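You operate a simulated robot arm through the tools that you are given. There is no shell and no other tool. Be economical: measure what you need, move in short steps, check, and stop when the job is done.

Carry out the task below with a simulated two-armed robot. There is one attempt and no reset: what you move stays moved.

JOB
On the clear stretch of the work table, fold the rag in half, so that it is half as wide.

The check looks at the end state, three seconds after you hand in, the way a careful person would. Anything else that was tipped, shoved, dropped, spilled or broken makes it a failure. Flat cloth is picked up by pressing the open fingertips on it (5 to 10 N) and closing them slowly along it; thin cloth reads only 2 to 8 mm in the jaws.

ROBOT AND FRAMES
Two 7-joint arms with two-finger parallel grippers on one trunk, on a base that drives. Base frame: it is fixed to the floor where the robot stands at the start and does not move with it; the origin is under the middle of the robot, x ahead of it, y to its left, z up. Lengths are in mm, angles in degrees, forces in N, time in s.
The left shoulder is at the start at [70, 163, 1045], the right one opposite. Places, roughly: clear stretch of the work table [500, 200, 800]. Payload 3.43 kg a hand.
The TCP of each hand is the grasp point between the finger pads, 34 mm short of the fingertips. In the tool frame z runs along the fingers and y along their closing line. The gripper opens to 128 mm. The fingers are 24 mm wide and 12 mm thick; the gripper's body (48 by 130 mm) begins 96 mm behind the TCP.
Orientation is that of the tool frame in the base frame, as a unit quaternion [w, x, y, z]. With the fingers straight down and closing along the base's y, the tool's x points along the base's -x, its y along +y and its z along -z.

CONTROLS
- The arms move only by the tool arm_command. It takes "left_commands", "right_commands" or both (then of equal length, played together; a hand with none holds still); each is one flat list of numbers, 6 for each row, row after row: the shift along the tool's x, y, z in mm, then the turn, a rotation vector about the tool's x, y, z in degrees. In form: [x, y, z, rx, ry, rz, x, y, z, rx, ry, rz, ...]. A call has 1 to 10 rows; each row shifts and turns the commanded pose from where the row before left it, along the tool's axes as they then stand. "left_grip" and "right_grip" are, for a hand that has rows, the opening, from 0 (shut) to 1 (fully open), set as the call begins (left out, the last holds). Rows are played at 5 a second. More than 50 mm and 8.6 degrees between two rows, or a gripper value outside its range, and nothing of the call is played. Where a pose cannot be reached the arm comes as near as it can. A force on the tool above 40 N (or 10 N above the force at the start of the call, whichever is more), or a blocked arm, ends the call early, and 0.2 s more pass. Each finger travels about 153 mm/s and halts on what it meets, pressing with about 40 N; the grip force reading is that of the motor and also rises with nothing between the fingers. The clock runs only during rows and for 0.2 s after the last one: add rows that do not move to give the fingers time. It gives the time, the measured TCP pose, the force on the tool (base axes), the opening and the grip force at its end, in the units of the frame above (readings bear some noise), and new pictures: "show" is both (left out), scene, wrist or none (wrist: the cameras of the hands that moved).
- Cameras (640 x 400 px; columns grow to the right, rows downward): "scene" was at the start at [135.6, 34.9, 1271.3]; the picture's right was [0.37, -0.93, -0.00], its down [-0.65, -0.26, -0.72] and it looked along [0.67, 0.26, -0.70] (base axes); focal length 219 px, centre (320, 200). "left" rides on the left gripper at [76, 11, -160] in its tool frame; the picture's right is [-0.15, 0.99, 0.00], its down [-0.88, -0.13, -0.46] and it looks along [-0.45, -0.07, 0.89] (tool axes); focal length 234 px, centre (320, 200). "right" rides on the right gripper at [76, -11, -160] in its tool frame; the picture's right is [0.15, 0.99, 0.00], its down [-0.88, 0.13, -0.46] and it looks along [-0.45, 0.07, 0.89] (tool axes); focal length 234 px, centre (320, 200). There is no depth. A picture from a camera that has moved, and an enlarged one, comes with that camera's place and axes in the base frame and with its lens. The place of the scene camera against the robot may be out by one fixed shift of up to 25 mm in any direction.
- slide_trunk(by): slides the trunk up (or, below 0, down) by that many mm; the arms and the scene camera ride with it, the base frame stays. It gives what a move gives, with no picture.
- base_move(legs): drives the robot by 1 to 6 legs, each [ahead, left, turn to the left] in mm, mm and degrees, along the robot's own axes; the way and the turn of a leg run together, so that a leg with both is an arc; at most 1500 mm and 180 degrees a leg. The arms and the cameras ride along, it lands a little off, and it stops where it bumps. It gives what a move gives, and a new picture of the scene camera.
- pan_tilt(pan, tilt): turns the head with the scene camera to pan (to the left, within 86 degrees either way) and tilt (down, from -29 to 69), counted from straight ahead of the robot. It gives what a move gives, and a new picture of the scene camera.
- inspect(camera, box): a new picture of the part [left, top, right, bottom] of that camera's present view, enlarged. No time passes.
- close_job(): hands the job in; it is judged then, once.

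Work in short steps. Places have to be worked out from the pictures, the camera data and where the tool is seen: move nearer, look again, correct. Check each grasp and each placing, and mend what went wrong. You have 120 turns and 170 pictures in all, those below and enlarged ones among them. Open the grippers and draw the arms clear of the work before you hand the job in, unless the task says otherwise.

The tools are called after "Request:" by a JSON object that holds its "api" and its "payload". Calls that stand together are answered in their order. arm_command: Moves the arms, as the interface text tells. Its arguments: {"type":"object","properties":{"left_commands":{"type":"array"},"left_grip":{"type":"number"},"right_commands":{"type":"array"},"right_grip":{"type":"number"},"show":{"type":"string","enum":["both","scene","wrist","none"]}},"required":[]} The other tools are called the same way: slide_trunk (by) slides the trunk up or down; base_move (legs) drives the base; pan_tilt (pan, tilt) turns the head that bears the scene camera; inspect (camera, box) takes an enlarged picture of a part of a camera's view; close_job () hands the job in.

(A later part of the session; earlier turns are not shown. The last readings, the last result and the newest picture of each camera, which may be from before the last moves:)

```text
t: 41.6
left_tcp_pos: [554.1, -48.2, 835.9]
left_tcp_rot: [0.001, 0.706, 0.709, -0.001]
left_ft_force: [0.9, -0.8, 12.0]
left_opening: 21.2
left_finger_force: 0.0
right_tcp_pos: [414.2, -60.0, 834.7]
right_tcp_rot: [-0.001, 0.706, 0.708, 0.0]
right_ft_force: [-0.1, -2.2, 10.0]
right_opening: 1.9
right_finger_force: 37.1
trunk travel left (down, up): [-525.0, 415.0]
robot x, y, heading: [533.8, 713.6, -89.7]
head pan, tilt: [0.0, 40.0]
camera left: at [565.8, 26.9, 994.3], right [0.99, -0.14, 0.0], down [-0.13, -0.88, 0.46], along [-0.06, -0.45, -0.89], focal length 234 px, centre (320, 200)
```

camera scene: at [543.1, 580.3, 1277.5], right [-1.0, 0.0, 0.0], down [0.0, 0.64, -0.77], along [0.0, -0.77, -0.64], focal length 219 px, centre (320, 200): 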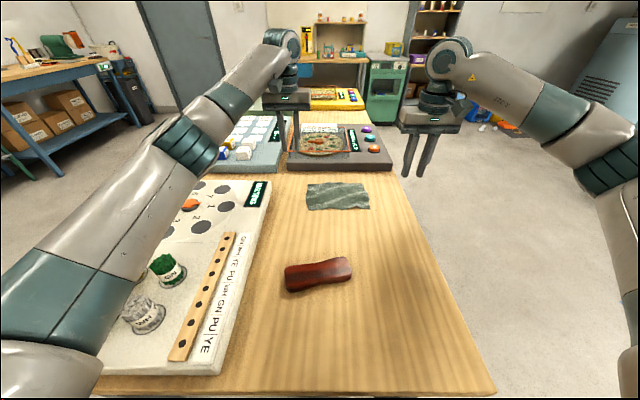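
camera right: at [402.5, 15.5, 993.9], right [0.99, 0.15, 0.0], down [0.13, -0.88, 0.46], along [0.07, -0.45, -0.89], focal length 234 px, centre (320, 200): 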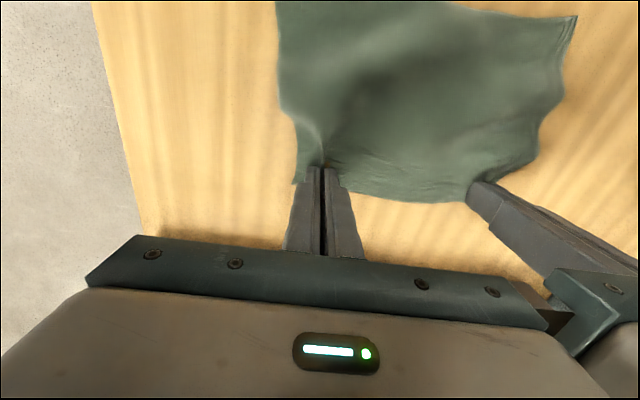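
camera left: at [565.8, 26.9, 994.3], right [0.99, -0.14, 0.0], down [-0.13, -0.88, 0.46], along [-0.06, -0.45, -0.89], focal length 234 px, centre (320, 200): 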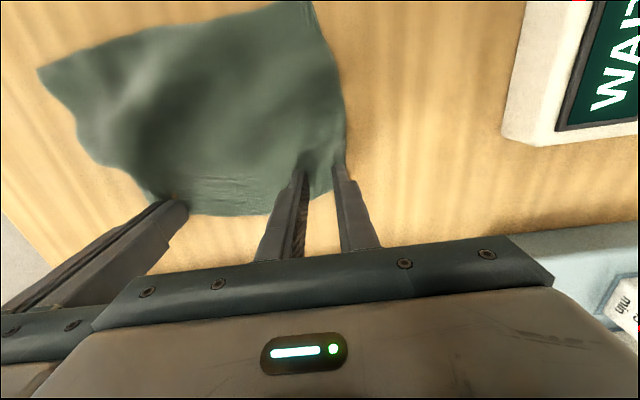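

Both left fingers are now on the cloth with 12 N; closing slowly.

Request:
{"api": "arm_command", "payload": {"left_commands": [0, 0, -0.5, 0, 0, 0, 0, 0, 0, 0, 0, 0], "left_grip": 0.125, "show": "none"}}

Request:
{"api": "arm_command", "payload": {"left_commands": [0, 0, 0, 0, 0, 0, 0, 0, 0, 0, 0, 0], "left_grip": 0.085, "show": "none"}}

Request:
{"api": "arm_command", "payload": {"left_commands": [0, 0, 0, 0, 0, 0, 0, 0, 0, 0, 0, 0], "left_grip": 0.045, "show": "none"}}

Request:
{"api": "arm_command", "payload": {"left_commands": [0, 0, 0, 0, 0, 0, 0, 0, 0, 0, 0, 0], "left_grip": 0, "show": "wrist"}}

```text
t: 42.2
left_tcp_pos: [555.2, -47.8, 835.6]
left_tcp_rot: [0.0, 0.706, 0.709, -0.001]
left_ft_force: [-0.3, -1.8, 13.5]
left_opening: 14.6
left_finger_force: 0.1
right_tcp_pos: [413.9, -60.0, 835.6]
right_tcp_rot: [0.001, 0.705, 0.709, 0.0]
right_ft_force: [1.8, -2.8, 9.4]
right_opening: 2.1
right_finger_force: 37.1
trunk travel left (down, up): [-525.0, 415.0]
robot x, y, heading: [533.4, 710.3, -90.1]
head pan, tilt: [0.0, 40.0]
```

```text
t: 42.8
left_tcp_pos: [554.6, -48.5, 835.3]
left_tcp_rot: [0.0, 0.706, 0.709, -0.001]
left_ft_force: [-1.8, 0.2, 14.2]
left_opening: 9.4
left_finger_force: 0.2
right_tcp_pos: [414.7, -61.0, 834.8]
right_tcp_rot: [0.0, 0.706, 0.708, 0.0]
right_ft_force: [1.0, -2.0, 7.3]
right_opening: 2.0
right_finger_force: 37.0
trunk travel left (down, up): [-525.0, 415.0]
robot x, y, heading: [535.0, 711.8, -89.8]
head pan, tilt: [0.0, 40.0]
```

```text
t: 43.4
left_tcp_pos: [555.0, -47.5, 834.8]
left_tcp_rot: [0.0, 0.705, 0.709, 0.0]
left_ft_force: [-1.4, -0.1, 15.8]
left_opening: 3.6
left_finger_force: 0.0
right_tcp_pos: [413.9, -61.8, 835.6]
right_tcp_rot: [0.0, 0.706, 0.708, -0.001]
right_ft_force: [1.6, -0.5, 5.9]
right_opening: 2.3
right_finger_force: 36.3
trunk travel left (down, up): [-525.0, 415.0]
robot x, y, heading: [532.7, 712.1, -89.8]
head pan, tilt: [0.0, 40.0]
```

```text
t: 44.0
left_tcp_pos: [554.8, -48.5, 835.8]
left_tcp_rot: [0.0, 0.705, 0.709, 0.0]
left_ft_force: [0.0, 0.3, 17.5]
left_opening: 0.0
left_finger_force: 32.5
right_tcp_pos: [413.8, -60.2, 836.2]
right_tcp_rot: [0.0, 0.706, 0.708, 0.0]
right_ft_force: [0.2, -1.1, 4.3]
right_opening: 2.1
right_finger_force: 36.9
trunk travel left (down, up): [-525.0, 415.0]
robot x, y, heading: [534.9, 712.0, -89.8]
head pan, tilt: [0.0, 40.0]
camera left: at [565.6, 27.3, 994.4], right [0.99, -0.14, 0.0], down [-0.13, -0.88, 0.46], along [-0.06, -0.45, -0.89], focal length 234 px, centre (320, 200)
```

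left: 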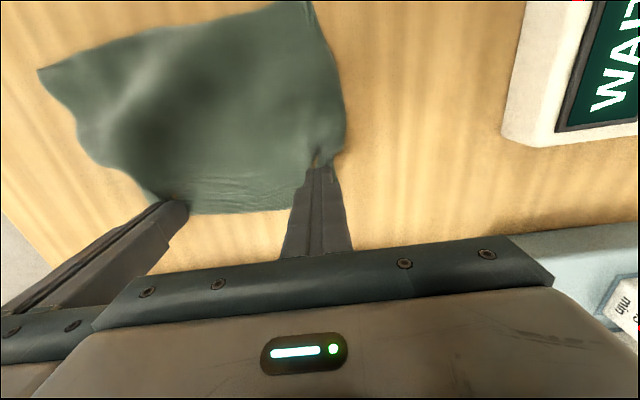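

Left slipped again at 12–17 N, too hard a press. I reopen and press at only ~6 N this time, backing off as it closes.

Request:
{"api": "arm_command", "payload": {"left_commands": [0, 0, -6, 0, 0, 0, 2, -1, 0, 0, 0, 0, 0, 0, 3, 0, 0, 0, 0, 0, 1.5, 0, 0, 0, 0, 0, 0, 0, 0, 0], "left_grip": 0.18, "show": "wrist"}}

```text
t: 45.2
left_tcp_pos: [553.6, -45.9, 836.1]
left_tcp_rot: [0.0, 0.705, 0.709, 0.001]
left_ft_force: [-0.5, 0.5, 0.5]
left_opening: 23.0
left_finger_force: 0.0
right_tcp_pos: [414.3, -61.3, 836.4]
right_tcp_rot: [-0.001, 0.705, 0.709, 0.0]
right_ft_force: [-0.7, 0.8, 12.6]
right_opening: 1.8
right_finger_force: 36.4
trunk travel left (down, up): [-525.0, 415.0]
robot x, y, heading: [534.4, 709.5, -89.7]
head pan, tilt: [0.0, 40.0]
camera left: at [564.8, 28.9, 995.1], right [0.99, -0.14, 0.0], down [-0.13, -0.88, 0.46], along [-0.06, -0.45, -0.89], focal length 234 px, centre (320, 200)
```

left: 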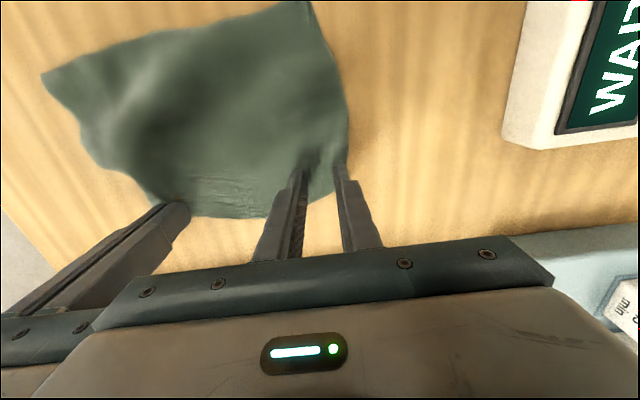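

Request:
{"api": "arm_command", "payload": {"left_commands": [0, 0, 1.3, 0, 0, 0, 0, 0, 0, 0, 0, 0], "show": "none"}}

Request:
{"api": "arm_command", "payload": {"left_commands": [0, 0, 0, 0, 0, 0, 0, 0, 0, 0, 0, 0], "left_grip": 0.15, "show": "none"}}

Request:
{"api": "arm_command", "payload": {"left_commands": [0, 0, 0, 0, 0, 0, 0, 0, 0, 0, 0, 0], "left_grip": 0.12, "show": "wrist"}}

```text
t: 45.8
left_tcp_pos: [554.1, -47.2, 835.2]
left_tcp_rot: [0.0, 0.706, 0.708, -0.001]
left_ft_force: [0.4, 0.9, 4.6]
left_opening: 23.1
left_finger_force: 0.0
right_tcp_pos: [412.9, -60.9, 834.7]
right_tcp_rot: [0.0, 0.706, 0.708, -0.001]
right_ft_force: [0.4, -0.1, 10.6]
right_opening: 2.1
right_finger_force: 36.5
trunk travel left (down, up): [-525.0, 415.0]
robot x, y, heading: [533.8, 714.1, -89.7]
head pan, tilt: [0.0, 40.0]
```

```text
t: 46.4
left_tcp_pos: [555.0, -46.0, 834.7]
left_tcp_rot: [0.0, 0.705, 0.709, -0.001]
left_ft_force: [-1.2, -1.1, 8.2]
left_opening: 18.6
left_finger_force: 0.1
right_tcp_pos: [414.1, -62.1, 836.0]
right_tcp_rot: [0.0, 0.706, 0.708, 0.0]
right_ft_force: [0.4, -2.5, 11.0]
right_opening: 2.0
right_finger_force: 36.8
trunk travel left (down, up): [-525.0, 415.0]
robot x, y, heading: [533.2, 710.3, -89.6]
head pan, tilt: [0.0, 40.0]
```

```text
t: 47.0
left_tcp_pos: [553.6, -46.3, 837.1]
left_tcp_rot: [0.001, 0.705, 0.709, 0.0]
left_ft_force: [-1.0, 0.4, 10.0]
left_opening: 14.4
left_finger_force: 0.0
right_tcp_pos: [414.2, -62.0, 835.5]
right_tcp_rot: [0.0, 0.706, 0.708, 0.0]
right_ft_force: [-0.3, -2.4, 9.9]
right_opening: 2.1
right_finger_force: 37.1
trunk travel left (down, up): [-525.0, 415.0]
robot x, y, heading: [533.6, 711.3, -89.6]
head pan, tilt: [0.0, 40.0]
camera left: at [564.6, 29.1, 994.4], right [0.99, -0.14, 0.0], down [-0.13, -0.88, 0.46], along [-0.06, -0.45, -0.89], focal length 234 px, centre (320, 200)
```

left: 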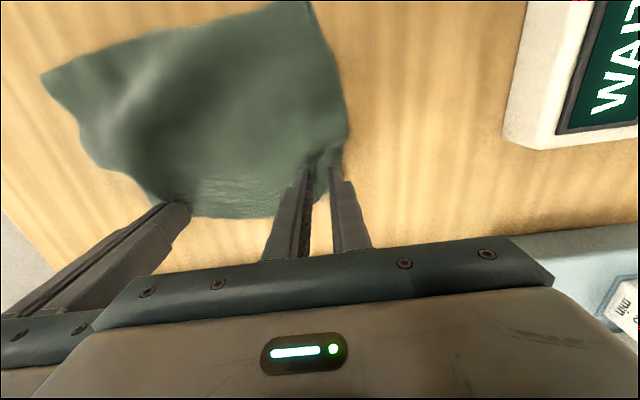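

A ridge rises between the left fingers; I continue at slightly reduced pressure.

Request:
{"api": "arm_command", "payload": {"left_commands": [0, 0, -0.6, 0, 0, 0, 0, 0, 0, 0, 0, 0], "left_grip": 0.09, "show": "none"}}

Request:
{"api": "arm_command", "payload": {"left_commands": [0, 0, -0.4, 0, 0, 0, 0, 0, 0, 0, 0, 0], "left_grip": 0.06, "show": "none"}}

Request:
{"api": "arm_command", "payload": {"left_commands": [0, 0, -0.4, 0, 0, 0, 0, 0, 0, 0, 0, 0], "left_grip": 0.03, "show": "none"}}

Request:
{"api": "arm_command", "payload": {"left_commands": [0, 0, 0, 0, 0, 0, 0, 0, 0, 0, 0, 0], "left_grip": 0, "show": "wrist"}}

```text
t: 47.6
left_tcp_pos: [552.8, -46.7, 834.8]
left_tcp_rot: [0.0, 0.706, 0.709, -0.001]
left_ft_force: [-0.4, 0.5, 6.6]
left_opening: 10.5
left_finger_force: 0.1
right_tcp_pos: [414.4, -61.0, 834.8]
right_tcp_rot: [0.001, 0.706, 0.708, 0.0]
right_ft_force: [0.1, -2.1, 10.3]
right_opening: 2.0
right_finger_force: 37.3
trunk travel left (down, up): [-525.0, 415.0]
robot x, y, heading: [532.7, 707.3, -89.8]
head pan, tilt: [0.0, 40.0]
```

```text
t: 48.2
left_tcp_pos: [553.2, -46.3, 835.6]
left_tcp_rot: [-0.001, 0.705, 0.709, 0.0]
left_ft_force: [0.3, -0.1, 2.5]
left_opening: 7.6
left_finger_force: 0.0
right_tcp_pos: [414.0, -61.0, 834.8]
right_tcp_rot: [0.0, 0.705, 0.709, -0.001]
right_ft_force: [-0.4, -0.1, 12.8]
right_opening: 2.1
right_finger_force: 36.9
trunk travel left (down, up): [-525.0, 415.0]
robot x, y, heading: [537.1, 712.6, -90.0]
head pan, tilt: [0.0, 40.0]
```

```text
t: 48.8
left_tcp_pos: [553.9, -45.7, 836.5]
left_tcp_rot: [0.0, 0.705, 0.709, 0.001]
left_ft_force: [-0.3, 0.4, -0.3]
left_opening: 4.2
left_finger_force: 0.5
right_tcp_pos: [415.1, -60.6, 835.4]
right_tcp_rot: [0.0, 0.706, 0.709, 0.0]
right_ft_force: [-0.6, 0.1, 14.8]
right_opening: 2.1
right_finger_force: 36.4
trunk travel left (down, up): [-525.0, 415.0]
robot x, y, heading: [534.5, 709.2, -89.6]
head pan, tilt: [0.0, 40.0]
```

```text
t: 49.4
left_tcp_pos: [553.9, -45.9, 836.3]
left_tcp_rot: [0.001, 0.706, 0.708, -0.001]
left_ft_force: [0.1, 0.0, -0.5]
left_opening: 1.3
left_finger_force: 35.9
right_tcp_pos: [414.4, -61.0, 835.4]
right_tcp_rot: [0.0, 0.706, 0.708, 0.0]
right_ft_force: [-0.4, -0.2, 14.6]
right_opening: 1.8
right_finger_force: 36.6
trunk travel left (down, up): [-525.0, 415.0]
robot x, y, heading: [536.6, 712.8, -89.9]
head pan, tilt: [0.0, 40.0]
camera left: at [564.8, 28.9, 995.6], right [0.99, -0.14, 0.0], down [-0.13, -0.88, 0.46], along [-0.06, -0.45, -0.89], focal length 234 px, centre (320, 200)
```

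left: 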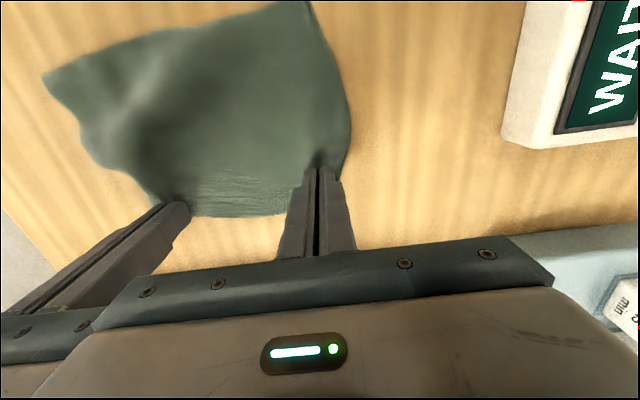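

Left reads 1.3 mm, maybe a small hold. I lift both 25 mm and look.

Request:
{"api": "arm_command", "payload": {"left_commands": [0, 0, -8, 0, 0, 0, 0, 0, -8, 0, 0, 0, 0, 0, -9, 0, 0, 0, 0, 0, 0, 0, 0, 0], "right_commands": [0, 0, -8, 0, 0, 0, 0, 0, -8, 0, 0, 0, 0, 0, -9, 0, 0, 0, 0, 0, 0, 0, 0, 0], "show": "wrist"}}

```text
t: 50.4
left_tcp_pos: [552.9, -48.1, 860.6]
left_tcp_rot: [0.0, 0.705, 0.709, 0.001]
left_ft_force: [0.1, -1.0, 0.6]
left_opening: 1.5
left_finger_force: 35.8
right_tcp_pos: [412.7, -62.1, 859.5]
right_tcp_rot: [0.0, 0.706, 0.708, 0.002]
right_ft_force: [-0.4, 0.1, 0.9]
right_opening: 2.2
right_finger_force: 37.1
trunk travel left (down, up): [-525.0, 415.0]
robot x, y, heading: [533.4, 709.4, -90.0]
head pan, tilt: [0.0, 40.0]
camera right: at [401.8, 13.9, 1017.1], right [0.99, 0.15, 0.0], down [0.13, -0.88, 0.45], along [0.07, -0.45, -0.89], focal length 234 px, centre (320, 200)
camera left: at [564.8, 26.9, 1019.3], right [0.99, -0.14, 0.0], down [-0.13, -0.88, 0.46], along [-0.06, -0.45, -0.89], focal length 234 px, centre (320, 200)
```

right: 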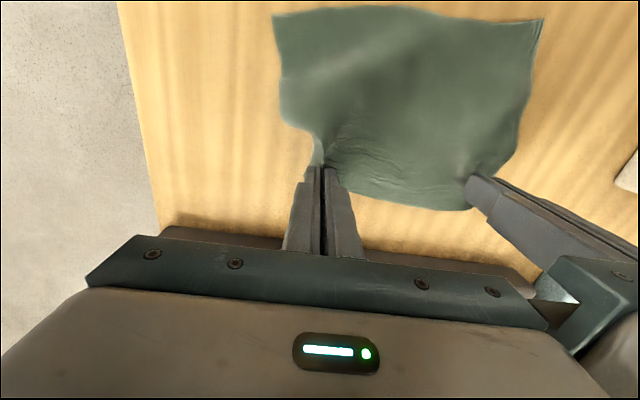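
left: 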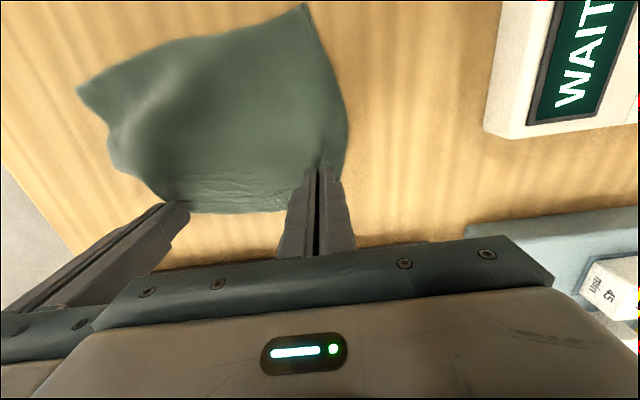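

Both hands hold the edge. The near edge now runs D≈[363,50] to A≈[561,78], so I carry the grips in a low arc by about 118/112 mm in y and -16 in x.

Request:
{"api": "arm_command", "payload": {"left_commands": [11.8, -1.7, -8, 0, 0, 0, 11.8, -1.7, -8, 0, 0, 0, 11.8, -1.7, -6, 0, 0, 0, 11.8, -1.7, -4, 0, 0, 0, 11.8, -1.7, -2, 0, 0, 0, 11.8, -1.7, 0, 0, 0, 0, 11.8, -1.7, 0, 0, 0, 0], "right_commands": [11.2, -1.5, -8, 0, 0, 0, 11.2, -1.5, -8, 0, 0, 0, 11.2, -1.5, -6, 0, 0, 0, 11.2, -1.5, -4, 0, 0, 0, 11.2, -1.5, -2, 0, 0, 0, 11.2, -1.5, 0, 0, 0, 0, 11.2, -1.5, 0, 0, 0, 0], "show": "both"}}

```text
t: 52.0
left_tcp_pos: [541.3, 34.4, 889.1]
left_tcp_rot: [0.0, 0.705, 0.709, 0.0]
left_ft_force: [0.5, 0.1, -0.2]
left_opening: 1.4
left_finger_force: 36.0
right_tcp_pos: [402.6, 16.5, 888.2]
right_tcp_rot: [-0.001, 0.706, 0.708, 0.001]
right_ft_force: [-0.6, -0.5, -0.5]
right_opening: 2.1
right_finger_force: 36.4
trunk travel left (down, up): [-525.0, 415.0]
robot x, y, heading: [534.6, 713.4, -89.9]
head pan, tilt: [0.0, 40.0]
camera scene: at [543.4, 581.3, 1277.6], right [-1.0, 0.0, 0.0], down [0.0, 0.64, -0.77], along [0.0, -0.77, -0.64], focal length 219 px, centre (320, 200)
camera right: at [391.3, 92.7, 1045.8], right [0.99, 0.15, 0.0], down [0.13, -0.88, 0.45], along [0.07, -0.45, -0.89], focal length 234 px, centre (320, 200)
camera left: at [552.2, 110.2, 1047.7], right [0.99, -0.14, 0.0], down [-0.13, -0.88, 0.46], along [-0.06, -0.45, -0.89], focal length 234 px, centre (320, 200)
```

scene: 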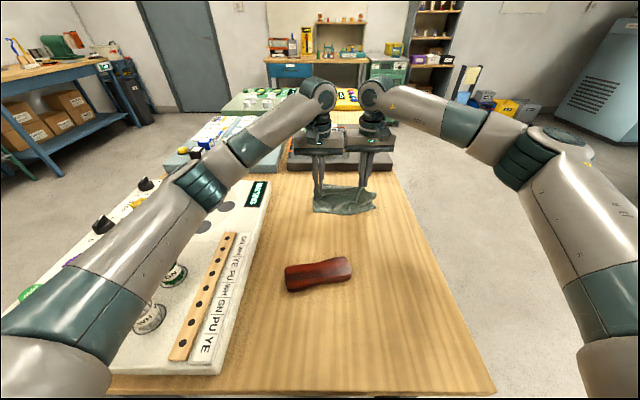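
right: 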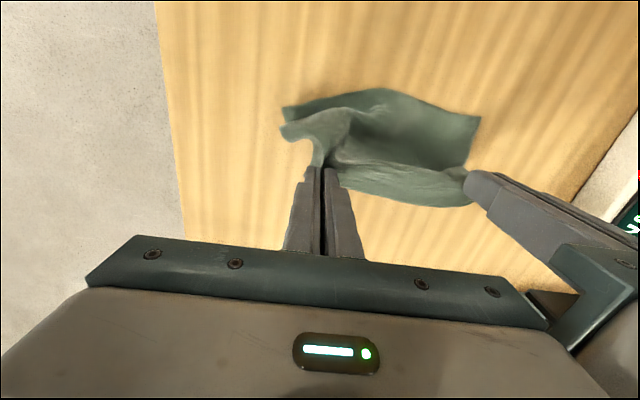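
left: 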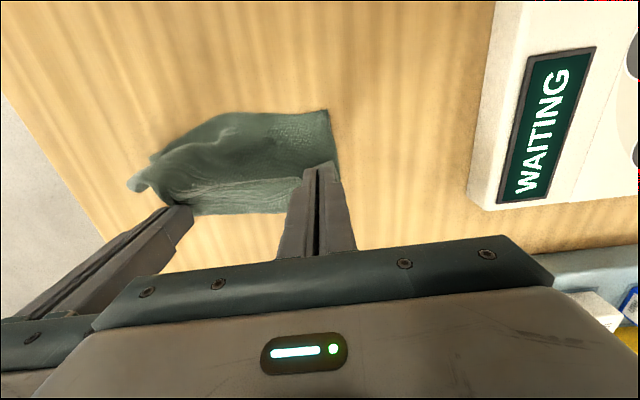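

The near edge stayed in place (A≈[558,84], D≈[360,64]). Now I tilt both hands 40° (fingers pointing away from me) so the held edge rolls over.

Request:
{"api": "arm_command", "payload": {"left_commands": [8, -1, 0, 0, -8, 0, 8, -1, -1, 0, -8, 0, 8, -1, -2, 0, -8, 0, 7, -1, -4, 0, -8, 0, 7, -1, -5, 0, -8, 0, 0, 0, 0, 0, 0, 0], "right_commands": [8, -1, 0, 0, -8, 0, 8, -1, -1, 0, -8, 0, 8, -1, -2, 0, -8, 0, 7, -1, -4, 0, -8, 0, 7, -1, -5, 0, -8, 0, 0, 0, 0, 0, 0, 0], "show": "both"}}

```text
t: 53.4
left_tcp_pos: [533.5, 75.0, 891.8]
left_tcp_rot: [0.245, 0.662, 0.665, -0.243]
left_ft_force: [0.0, -0.7, -0.1]
left_opening: 1.0
left_finger_force: 35.9
right_tcp_pos: [395.8, 56.3, 889.6]
right_tcp_rot: [0.244, 0.663, 0.666, -0.24]
right_ft_force: [-0.2, -0.1, -0.5]
right_opening: 2.0
right_finger_force: 37.0
trunk travel left (down, up): [-525.0, 415.0]
robot x, y, heading: [536.3, 711.0, -90.0]
head pan, tilt: [0.0, 40.0]
camera scene: at [540.8, 582.4, 1278.3], right [-1.0, 0.0, 0.0], down [0.0, 0.64, -0.77], along [0.0, -0.77, -0.64], focal length 219 px, centre (320, 200)
camera right: at [383.3, 219.4, 961.2], right [0.99, 0.12, -0.09], down [0.13, -0.38, 0.92], along [0.07, -0.92, -0.39], focal length 234 px, centre (320, 200)
camera left: at [544.4, 236.4, 964.1], right [0.99, -0.11, 0.1], down [-0.13, -0.38, 0.92], along [-0.06, -0.92, -0.39], focal length 234 px, centre (320, 200)
```

scene: 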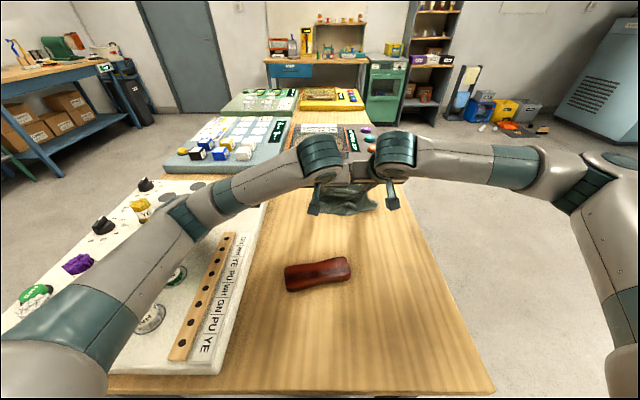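
right: 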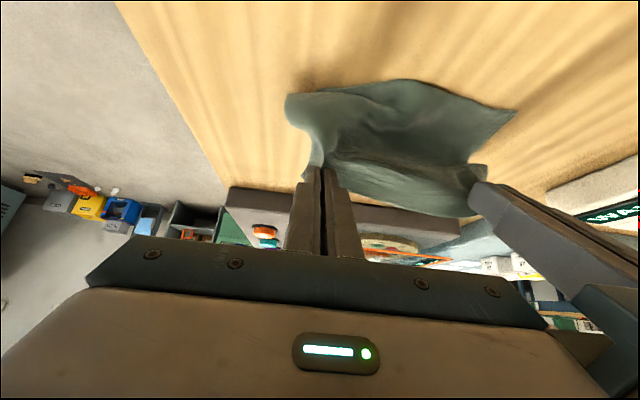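
left: 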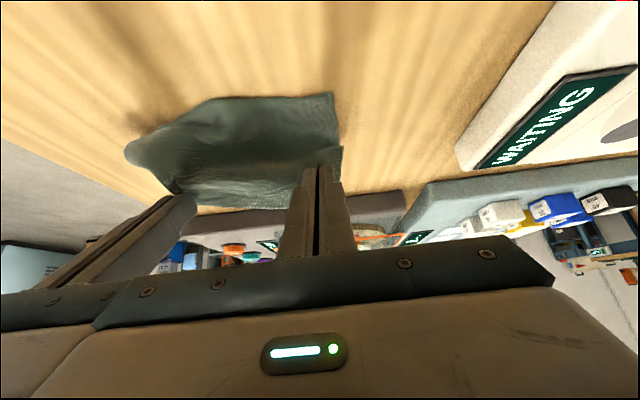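

Still held. Now I lay the edge down: forward in y to the near edge and down to just above the lower layer.

Request:
{"api": "arm_command", "payload": {"left_commands": [8.9, 0, 4.7, 0, 0, 0, 8.9, 0, 4.7, 0, 0, 0, 8.9, 0, 4.7, 0, 0, 0, 8.9, 0, 4.7, 0, 0, 0, 8.9, 0, 4.7, 0, 0, 0, 8.9, 0, 4.7, 0, 0, 0, 0, 0, 0, 0, 0, 0], "right_commands": [9.5, -0.5, 3.8, 0, 0, 0, 9.5, -0.5, 3.8, 0, 0, 0, 9.5, -0.5, 3.8, 0, 0, 0, 9.5, -0.5, 3.8, 0, 0, 0, 9.5, -0.5, 3.8, 0, 0, 0, 9.5, -0.5, 3.8, 0, 0, 0, 0, 0, 0, 0, 0, 0], "show": "both"}}

```text
t: 55.0
left_tcp_pos: [533.2, 83.5, 906.6]
left_tcp_rot: [0.284, 0.649, 0.648, -0.279]
left_ft_force: [-26.9, 4.3, -16.9]
left_opening: 0.7
left_finger_force: 35.6
right_tcp_pos: [392.2, 91.1, 844.8]
right_tcp_rot: [0.25, 0.661, 0.665, -0.241]
right_ft_force: [27.5, -4.2, 17.5]
right_opening: 2.0
right_finger_force: 37.1
trunk travel left (down, up): [-525.0, 415.0]
robot x, y, heading: [531.1, 711.8, -89.6]
head pan, tilt: [0.0, 40.0]
camera scene: at [536.5, 589.8, 1283.9], right [-1.0, 0.0, -0.01], down [0.0, 0.64, -0.77], along [0.01, -0.77, -0.64], focal length 219 px, centre (320, 200)
camera right: at [378.8, 253.0, 915.1], right [0.99, 0.12, -0.08], down [0.12, -0.37, 0.92], along [0.08, -0.92, -0.38], focal length 234 px, centre (320, 200)
camera left: at [543.1, 251.0, 959.9], right [0.99, -0.09, 0.12], down [-0.14, -0.27, 0.95], along [-0.06, -0.96, -0.28], focal length 234 px, centre (320, 200)
```

scene: 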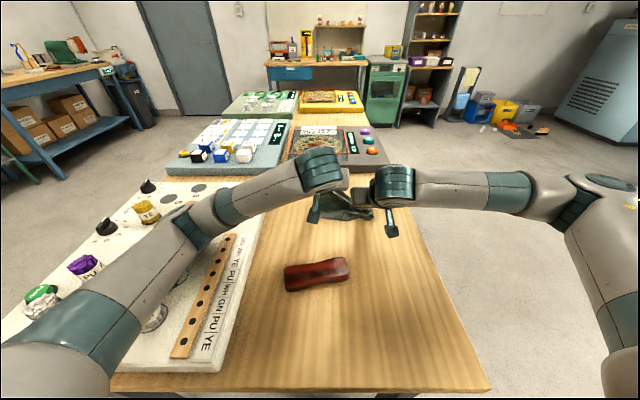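
right: 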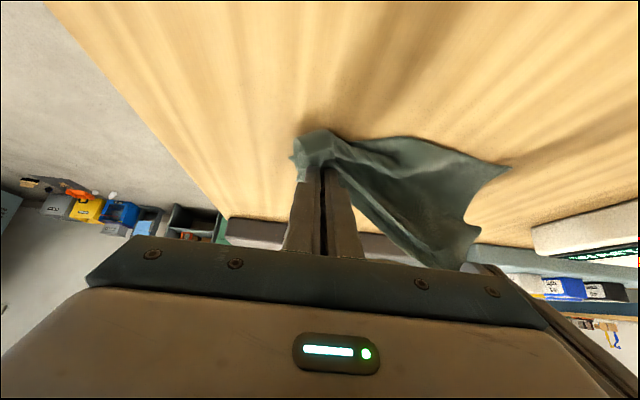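
left: 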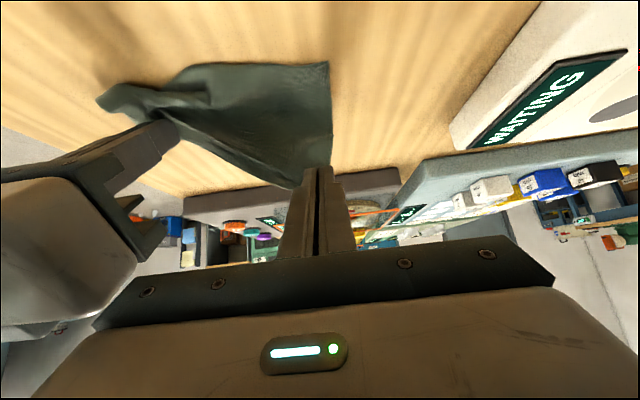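

The tilted hands jam against each other (27 N sideways). I reverse this move, which restores the earlier free pose.

Request:
{"api": "arm_command", "payload": {"left_commands": [-8.9, 0, -4.7, 0, 0, 0, -8.9, 0, -4.7, 0, 0, 0, -8.9, 0, -4.7, 0, 0, 0, -8.9, 0, -4.7, 0, 0, 0, -8.9, 0, -4.7, 0, 0, 0, -8.9, 0, -4.7, 0, 0, 0, 0, 0, 0, 0, 0, 0], "right_commands": [-9.5, 0.5, -3.8, 0, 0, 0, -9.5, 0.5, -3.8, 0, 0, 0, -9.5, 0.5, -3.8, 0, 0, 0, -9.5, 0.5, -3.8, 0, 0, 0, -9.5, 0.5, -3.8, 0, 0, 0, -9.5, 0.5, -3.8, 0, 0, 0, 0, 0, 0, 0, 0, 0], "show": "wrist"}}

```text
t: 56.6
left_tcp_pos: [529.3, 80.0, 892.2]
left_tcp_rot: [0.246, 0.664, 0.664, -0.243]
left_ft_force: [1.0, -0.4, -1.0]
left_opening: 0.9
left_finger_force: 36.2
right_tcp_pos: [392.9, 62.6, 888.9]
right_tcp_rot: [0.245, 0.663, 0.665, -0.242]
right_ft_force: [0.8, 0.0, -0.7]
right_opening: 2.2
right_finger_force: 36.5
trunk travel left (down, up): [-525.0, 415.0]
robot x, y, heading: [530.3, 710.6, -89.5]
head pan, tilt: [0.0, 40.0]
camera right: at [380.2, 223.4, 961.2], right [0.99, 0.11, -0.09], down [0.13, -0.38, 0.92], along [0.07, -0.92, -0.39], focal length 234 px, centre (320, 200)
camera left: at [540.4, 241.2, 964.6], right [0.99, -0.11, 0.1], down [-0.13, -0.38, 0.92], along [-0.06, -0.92, -0.39], focal length 234 px, centre (320, 200)
```

right: 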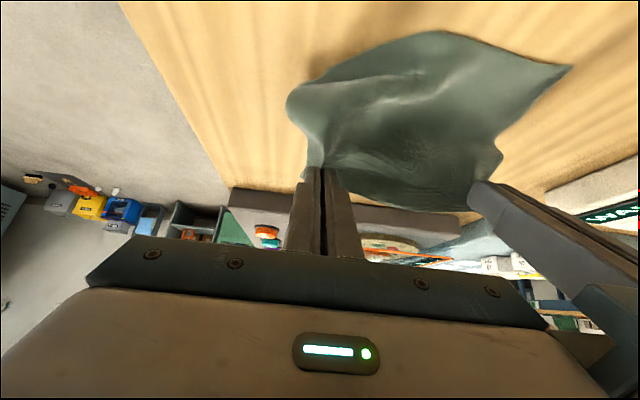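
left: 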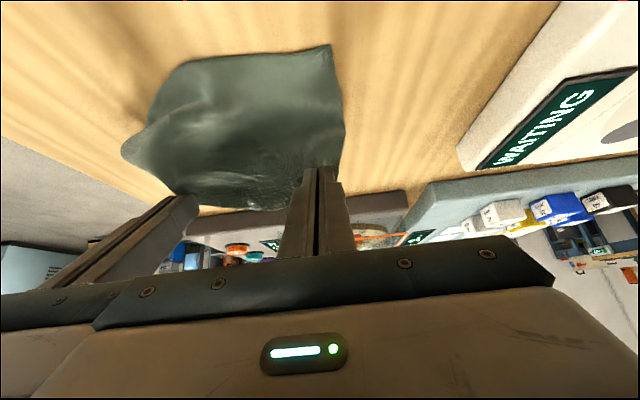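

The rag got dragged a little. I untilt both hands, then pull the held edge back low over the table to its original place, which straightens the rag for a fresh fold with vertical hands.

Request:
{"api": "arm_command", "payload": {"left_commands": [-7, 1, 4, 0, 8, 0, -7, 1, 3, 0, 8, 0, -8, 1, 2, 0, 8, 0, -8, 1, 1, 0, 8, 0, -8, 1, 0, 0, 8.4, 0, 0, 0, 0, 0, 0, 0], "right_commands": [-7, 0, 4, 0, 8, 0, -7, 0, 3, 0, 8, 0, -8, 0, 2, 0, 8, 0, -8, 0, 1, 0, 8, 0, -8, 0, 0, 0, 8.4, 0, 0, 0, 0, 0, 0, 0], "show": "none"}}

```text
t: 58.0
left_tcp_pos: [542.0, 36.1, 895.8]
left_tcp_rot: [-0.003, 0.705, 0.709, 0.003]
left_ft_force: [0.1, 0.2, 0.3]
left_opening: 0.9
left_finger_force: 36.0
right_tcp_pos: [397.5, 17.4, 893.8]
right_tcp_rot: [-0.003, 0.705, 0.709, 0.004]
right_ft_force: [-0.4, -0.3, 0.5]
right_opening: 2.0
right_finger_force: 37.2
trunk travel left (down, up): [-525.0, 415.0]
robot x, y, heading: [532.7, 709.4, -90.0]
head pan, tilt: [0.0, 40.0]
```

Request:
{"api": "arm_command", "payload": {"left_commands": [-10.7, 0, 12, 0, 0, 0, -10.7, 0, 12, 0, 0, 0, -10.7, 0, 12, 0, 0, 0, -10.7, 0, 10, 0, 0, 0, -10.7, 0, 7, 0, 0, 0, -10.7, 1, 3, 0, 0, 0, -10.7, 1, 0, 0, 0, 0, -10.7, 1, 0, 0, 0, 0, 0, 0, 0, 0, 0, 0], "right_commands": [-10.2, 0, 12, 0, 0, 0, -10.2, 0, 12, 0, 0, 0, -10.2, 0, 12, 0, 0, 0, -10.2, 0, 9, 0, 0, 0, -10.2, 0, 7, 0, 0, 0, -10.2, 0, 2, 0, 0, 0, -10.2, 0, 0, 0, 0, 0, -10.2, 0, 0, 0, 0, 0, 0, 0, 0, 0, 0, 0], "show": "wrist"}}

```text
t: 60.0
left_tcp_pos: [544.7, -50.5, 838.5]
left_tcp_rot: [-0.003, 0.705, 0.709, 0.002]
left_ft_force: [-1.1, -0.2, 0.1]
left_opening: 0.6
left_finger_force: 36.2
right_tcp_pos: [398.0, -64.0, 839.5]
right_tcp_rot: [-0.003, 0.705, 0.709, 0.002]
right_ft_force: [-0.1, 0.5, 0.0]
right_opening: 2.0
right_finger_force: 37.1
trunk travel left (down, up): [-525.0, 415.0]
robot x, y, heading: [531.5, 710.9, -90.1]
head pan, tilt: [0.0, 40.0]
camera right: at [386.8, 10.9, 998.2], right [0.99, 0.15, 0.0], down [0.13, -0.88, 0.45], along [0.07, -0.44, -0.89], focal length 234 px, centre (320, 200)
camera left: at [555.5, 24.6, 998.9], right [0.99, -0.14, 0.0], down [-0.13, -0.88, 0.45], along [-0.06, -0.44, -0.89], focal length 234 px, centre (320, 200)
```

right: 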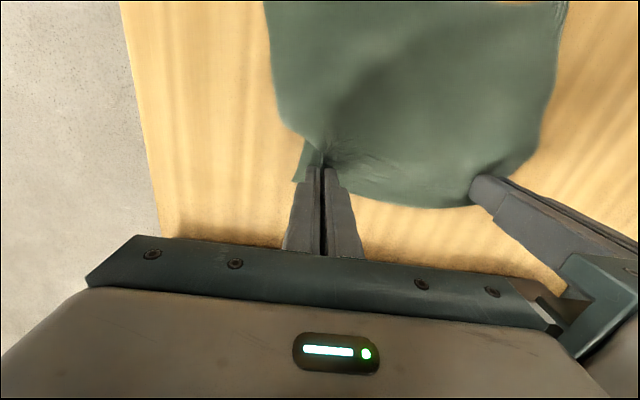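
left: 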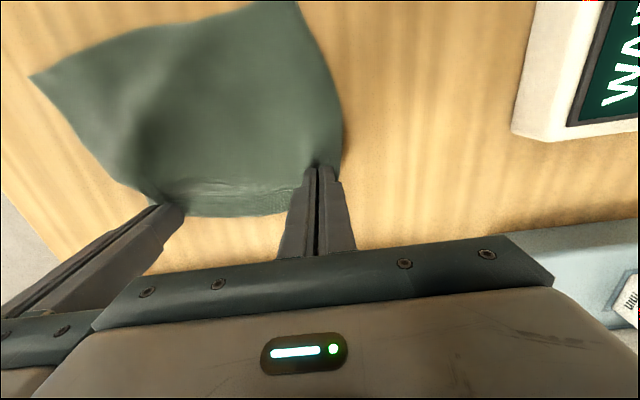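

The rag is flat again and still held: near edge D≈[344,56] to A≈[546,78], grips 147 mm apart. I fold again in a low arc with vertical hands.

Request:
{"api": "arm_command", "payload": {"left_commands": [8, -2.5, -14, 0, 0, 0, 11, -2.5, -14, 0, 0, 0, 12, -2.5, -12, 0, 0, 0, 13, -2.5, -8, 0, 0, 0, 13, -2.5, -5, 0, 0, 0, 13, -2.5, -2, 0, 0, 0, 13, -2.5, 3, 0, 0, 0, 13, -2.5, 6, 0, 0, 0, 13, -2.5, 8, 0, 0, 0, 11, -2.5, 10, 0, 0, 0], "right_commands": [8, -2.4, -14, 0, 0, 0, 11, -2.4, -14, 0, 0, 0, 12, -2.4, -12, 0, 0, 0, 13, -2.4, -8, 0, 0, 0, 13, -2.4, -5, 0, 0, 0, 13, -2.4, -2, 0, 0, 0, 13, -2.4, 3, 0, 0, 0, 13, -2.4, 6, 0, 0, 0, 13, -2.4, 8, 0, 0, 0, 9, -2.4, 10, 0, 0, 0], "show": "both"}}

```text
t: 62.2
left_tcp_pos: [518.5, 71.1, 868.4]
left_tcp_rot: [-0.003, 0.705, 0.709, 0.003]
left_ft_force: [0.3, -0.4, 0.9]
left_opening: 0.6
left_finger_force: 35.5
right_tcp_pos: [372.8, 54.2, 867.7]
right_tcp_rot: [-0.002, 0.706, 0.708, 0.003]
right_ft_force: [-0.7, 0.1, -0.3]
right_opening: 2.2
right_finger_force: 36.5
trunk travel left (down, up): [-525.0, 415.0]
robot x, y, heading: [535.0, 712.0, -89.9]
head pan, tilt: [0.0, 40.0]
camera scene: at [543.3, 580.8, 1277.5], right [-1.0, 0.0, 0.0], down [0.0, 0.64, -0.77], along [0.0, -0.77, -0.64], focal length 219 px, centre (320, 200)
camera right: at [361.7, 128.8, 1027.4], right [0.99, 0.15, 0.0], down [0.13, -0.88, 0.45], along [0.07, -0.44, -0.89], focal length 234 px, centre (320, 200)
camera left: at [529.6, 145.1, 1027.3], right [0.99, -0.14, 0.0], down [-0.13, -0.88, 0.45], along [-0.06, -0.44, -0.89], focal length 234 px, centre (320, 200)
```

scene: 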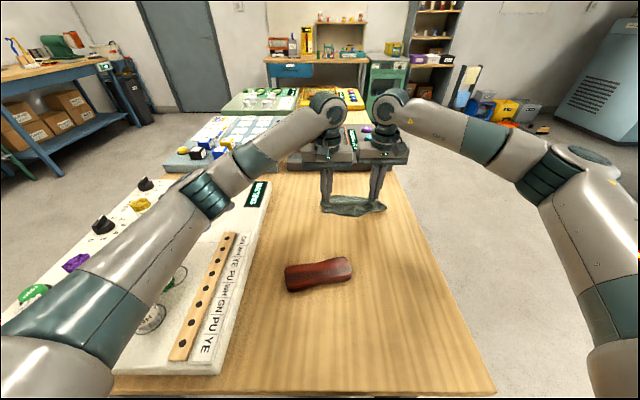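
right: 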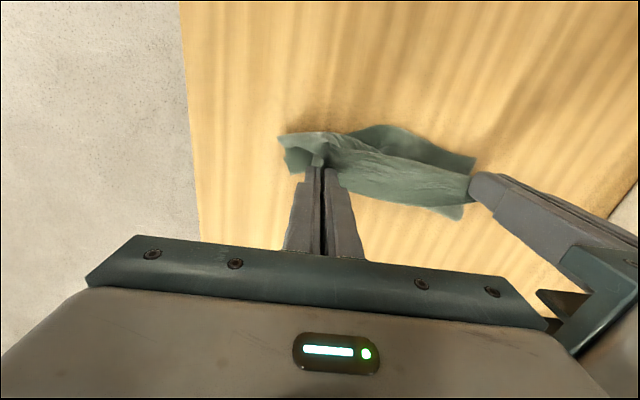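
left: 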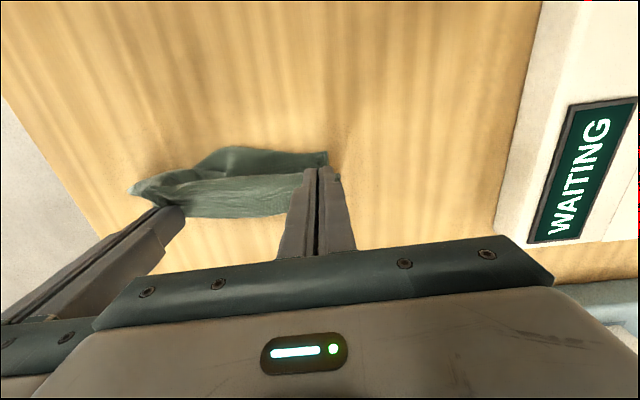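

I enlarge the wrist views to see the layers.

Request:
{"api": "inspect", "payload": {"camera": "right", "box": [260, 110, 500, 260]}}

Request:
{"api": "inspect", "payload": {"camera": "left", "box": [110, 120, 350, 270]}}

```text
2.67 times, centred on (380, 185) of right
camera zoom: at [361.7, 128.8, 1027.4], right [0.99, 0.15, 0.0], down [0.13, -0.88, 0.45], along [0.07, -0.44, -0.89], focal length 624 px, centre (160, 240)
```

zoom: 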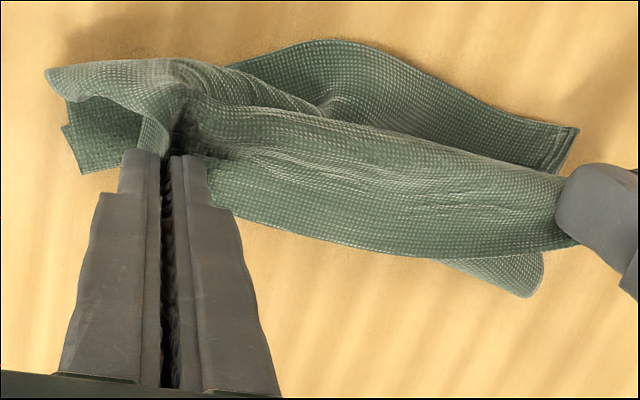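

```text
2.67 times, centred on (230, 195) of left
camera zoom: at [529.6, 145.1, 1027.3], right [0.99, -0.14, 0.0], down [-0.13, -0.88, 0.45], along [-0.06, -0.44, -0.89], focal length 624 px, centre (560, 213)
```

zoom: 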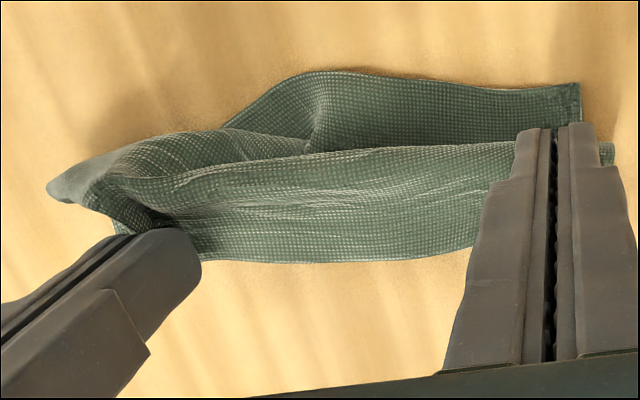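

The held layer lies over the near edge of the lower layer, 8–12 mm short. I go slightly further and down, then look.

Request:
{"api": "arm_command", "payload": {"left_commands": [2, 0.5, 6, 0, 0, 0, 2, 0.5, 6, 0, 0, 0, 2, 0.5, 6, 0, 0, 0, 1, 0, 6, 0, 0, 0, 0, 0, 3, 0, 0, 0, 0, 0, 0, 0, 0, 0], "right_commands": [1, 0, 6, 0, 0, 0, 1, 0, 6, 0, 0, 0, 1, 0, 6, 0, 0, 0, 1, 0, 6, 0, 0, 0, 0, 0, 3, 0, 0, 0, 0, 0, 0, 0, 0, 0], "show": "wrist"}}

```text
t: 63.6
left_tcp_pos: [520.2, 77.0, 840.6]
left_tcp_rot: [-0.002, 0.705, 0.709, 0.002]
left_ft_force: [-1.5, 0.6, -0.1]
left_opening: 0.4
left_finger_force: 35.5
right_tcp_pos: [373.0, 57.4, 841.9]
right_tcp_rot: [-0.003, 0.706, 0.709, 0.002]
right_ft_force: [0.6, 0.7, -0.1]
right_opening: 1.9
right_finger_force: 36.9
trunk travel left (down, up): [-525.0, 415.0]
robot x, y, heading: [532.4, 710.0, -89.7]
head pan, tilt: [0.0, 40.0]
camera right: at [362.0, 132.9, 1000.1], right [0.99, 0.15, 0.0], down [0.13, -0.88, 0.45], along [0.07, -0.44, -0.89], focal length 234 px, centre (320, 200)
camera left: at [531.4, 151.6, 1000.6], right [0.99, -0.14, 0.0], down [-0.13, -0.88, 0.45], along [-0.06, -0.44, -0.89], focal length 234 px, centre (320, 200)
```

right: 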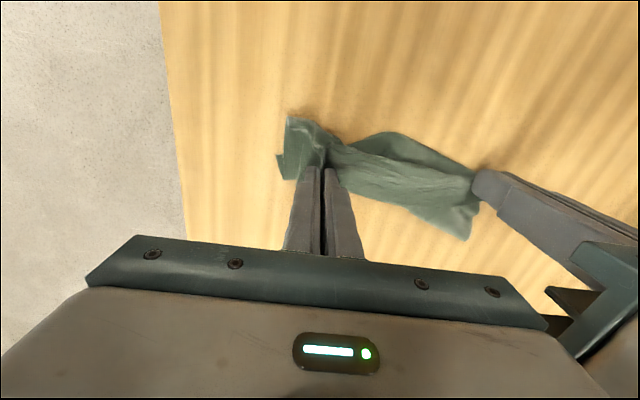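
left: 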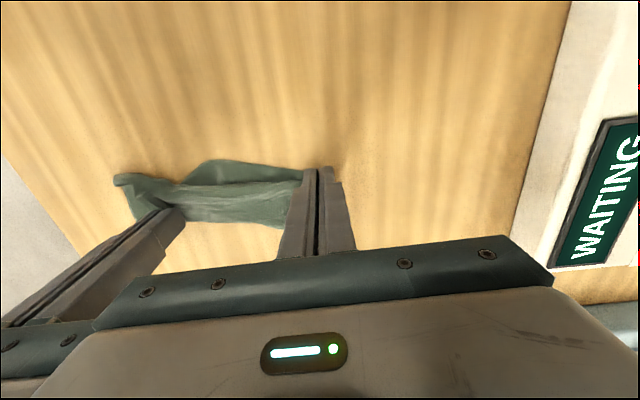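

I open both hands a little and rise straight up to view the result.

Request:
{"api": "arm_command", "payload": {"left_commands": [0, 0, 0, 0, 0, 0, 0, 0, 0, 0, 0, 0, 0, 0, -10, 0, 0, 0, 0, 0, -25, 0, 0, 0, 20, 0, -40, 0, 0, 0, 20, 10, -40, 0, 0, 0, 20, 20, -40, 0, 0, 0], "right_commands": [0, 0, 0, 0, 0, 0, 0, 0, 0, 0, 0, 0, 0, 0, -10, 0, 0, 0, 0, 0, -25, 0, 0, 0, 20, 0, -40, 0, 0, 0, 20, -10, -40, 0, 0, 0, 20, -20, -40, 0, 0, 0], "left_grip": 0.12, "right_grip": 0.12, "show": "both"}}

```text
t: 65.2
left_tcp_pos: [550.8, 139.4, 997.8]
left_tcp_rot: [-0.001, 0.705, 0.709, 0.002]
left_ft_force: [1.0, 0.6, -0.3]
left_opening: 15.5
left_finger_force: 0.0
right_tcp_pos: [341.7, 119.9, 998.3]
right_tcp_rot: [-0.002, 0.706, 0.708, 0.002]
right_ft_force: [-0.1, -0.5, 0.0]
right_opening: 15.6
right_finger_force: 0.0
trunk travel left (down, up): [-525.0, 415.0]
robot x, y, heading: [532.1, 711.6, -89.7]
head pan, tilt: [0.0, 40.0]
camera scene: at [543.8, 583.7, 1277.7], right [-1.0, 0.0, 0.0], down [0.0, 0.64, -0.77], along [0.0, -0.77, -0.64], focal length 219 px, centre (320, 200)
camera right: at [331.0, 195.2, 1156.5], right [0.99, 0.15, 0.0], down [0.13, -0.88, 0.45], along [0.07, -0.44, -0.89], focal length 234 px, centre (320, 200)
camera left: at [562.0, 213.8, 1157.3], right [0.99, -0.14, 0.0], down [-0.13, -0.88, 0.45], along [-0.06, -0.45, -0.89], focal length 234 px, centre (320, 200)
```

scene: 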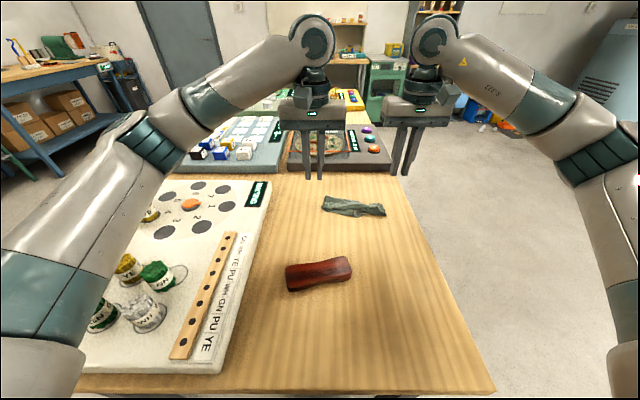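
right: 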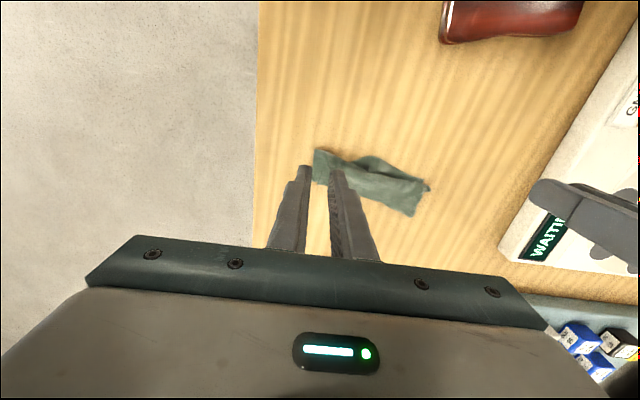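
left: 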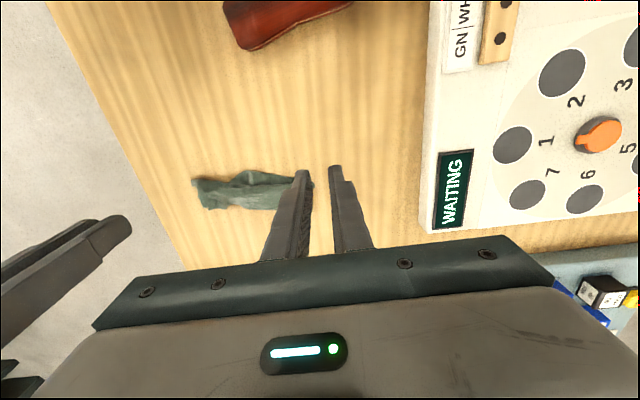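

Released; I enlarge all views of the folded rag to judge it.

Request:
{"api": "inspect", "payload": {"camera": "right", "box": [290, 130, 450, 230]}}

Request:
{"api": "inspect", "payload": {"camera": "left", "box": [170, 140, 330, 240]}}

Request:
{"api": "inspect", "payload": {"camera": "scene", "box": [300, 170, 412, 240]}}

```text
4.00 times, centred on (370, 180) of right
camera zoom: at [331.0, 195.2, 1156.5], right [0.99, 0.15, 0.0], down [0.13, -0.88, 0.45], along [0.07, -0.44, -0.89], focal length 937 px, centre (120, 280)
```

zoom: 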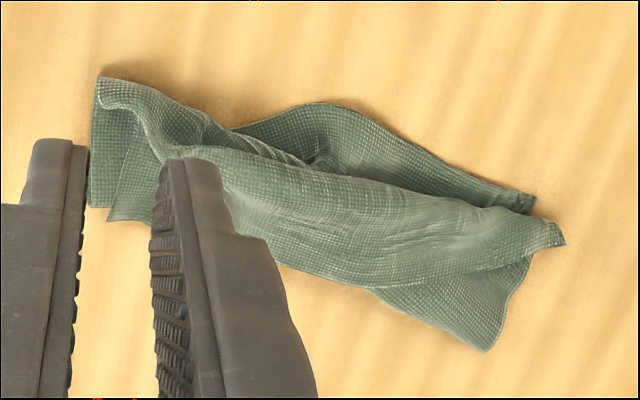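

```text
4.00 times, centred on (250, 190) of left
camera zoom: at [562.0, 213.8, 1157.3], right [0.99, -0.14, 0.0], down [-0.13, -0.88, 0.45], along [-0.06, -0.45, -0.89], focal length 937 px, centre (600, 240)
```

zoom: 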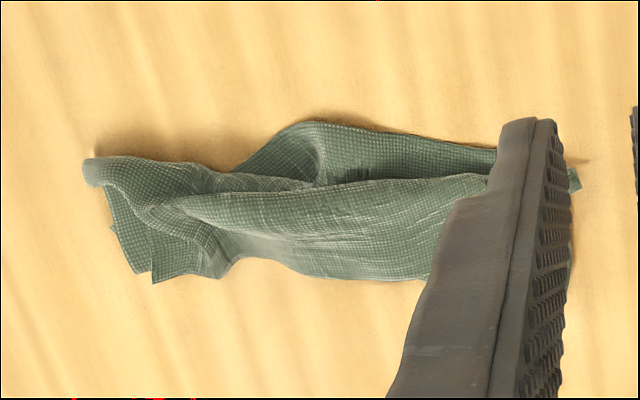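

```text
5.71 times, centred on (356, 205) of scene
camera zoom: at [543.8, 583.7, 1277.7], right [-1.0, 0.0, 0.0], down [0.0, 0.64, -0.77], along [0.0, -0.77, -0.64], focal length 1250 px, centre (114, 171)
```

zoom: 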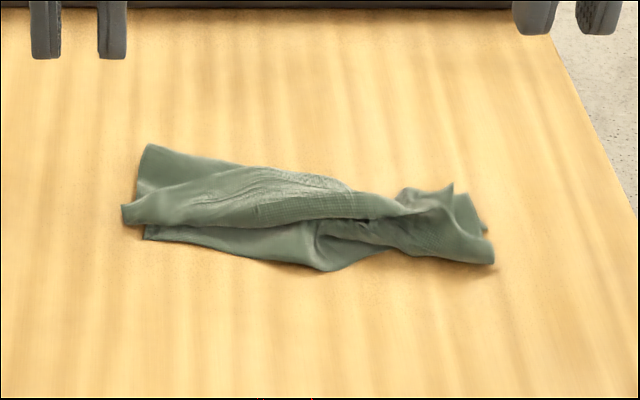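

The fold is in place but bunched at the right end and the top layer falls short in the middle. I move the right hand behind it for a clear overhead view.

Request:
{"api": "arm_command", "payload": {"left_commands": [0, 20, -5, 0, 0, 0, 0, 20, -5, 0, 0, 0, 0, 20, 0, 0, 0, 0, 0, 20, 0, 0, 0, 0], "right_commands": [-35, 22, 10, 0, 0, 0, -35, 22, 10, 0, 0, 0, -35, 22, 10, 0, 0, 0, -35, 22, 10, 0, 0, 0], "show": "none"}}

Request:
{"api": "inspect", "payload": {"camera": "right", "box": [200, 0, 440, 150]}}

```text
t: 66.2
left_tcp_pos: [632.2, 136.3, 1006.0]
left_tcp_rot: [-0.003, 0.706, 0.709, 0.002]
left_ft_force: [0.7, -0.2, -1.3]
left_opening: 15.5
left_finger_force: 0.0
right_tcp_pos: [434.0, -24.4, 956.0]
right_tcp_rot: [-0.003, 0.706, 0.709, 0.002]
right_ft_force: [1.0, -0.8, 0.0]
right_opening: 15.3
right_finger_force: 0.1
trunk travel left (down, up): [-525.0, 415.0]
robot x, y, heading: [533.7, 710.4, -89.9]
head pan, tilt: [0.0, 40.0]
```

```text
2.67 times, centred on (320, 75) of right
camera zoom: at [423.1, 51.4, 1115.2], right [0.99, 0.15, 0.0], down [0.14, -0.88, 0.45], along [0.07, -0.44, -0.89], focal length 624 px, centre (320, 533)
```

zoom: 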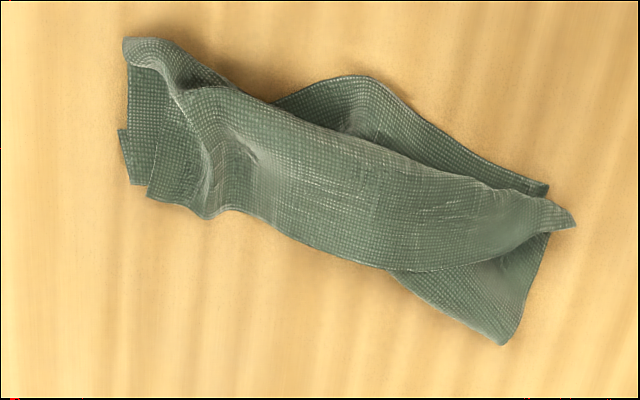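

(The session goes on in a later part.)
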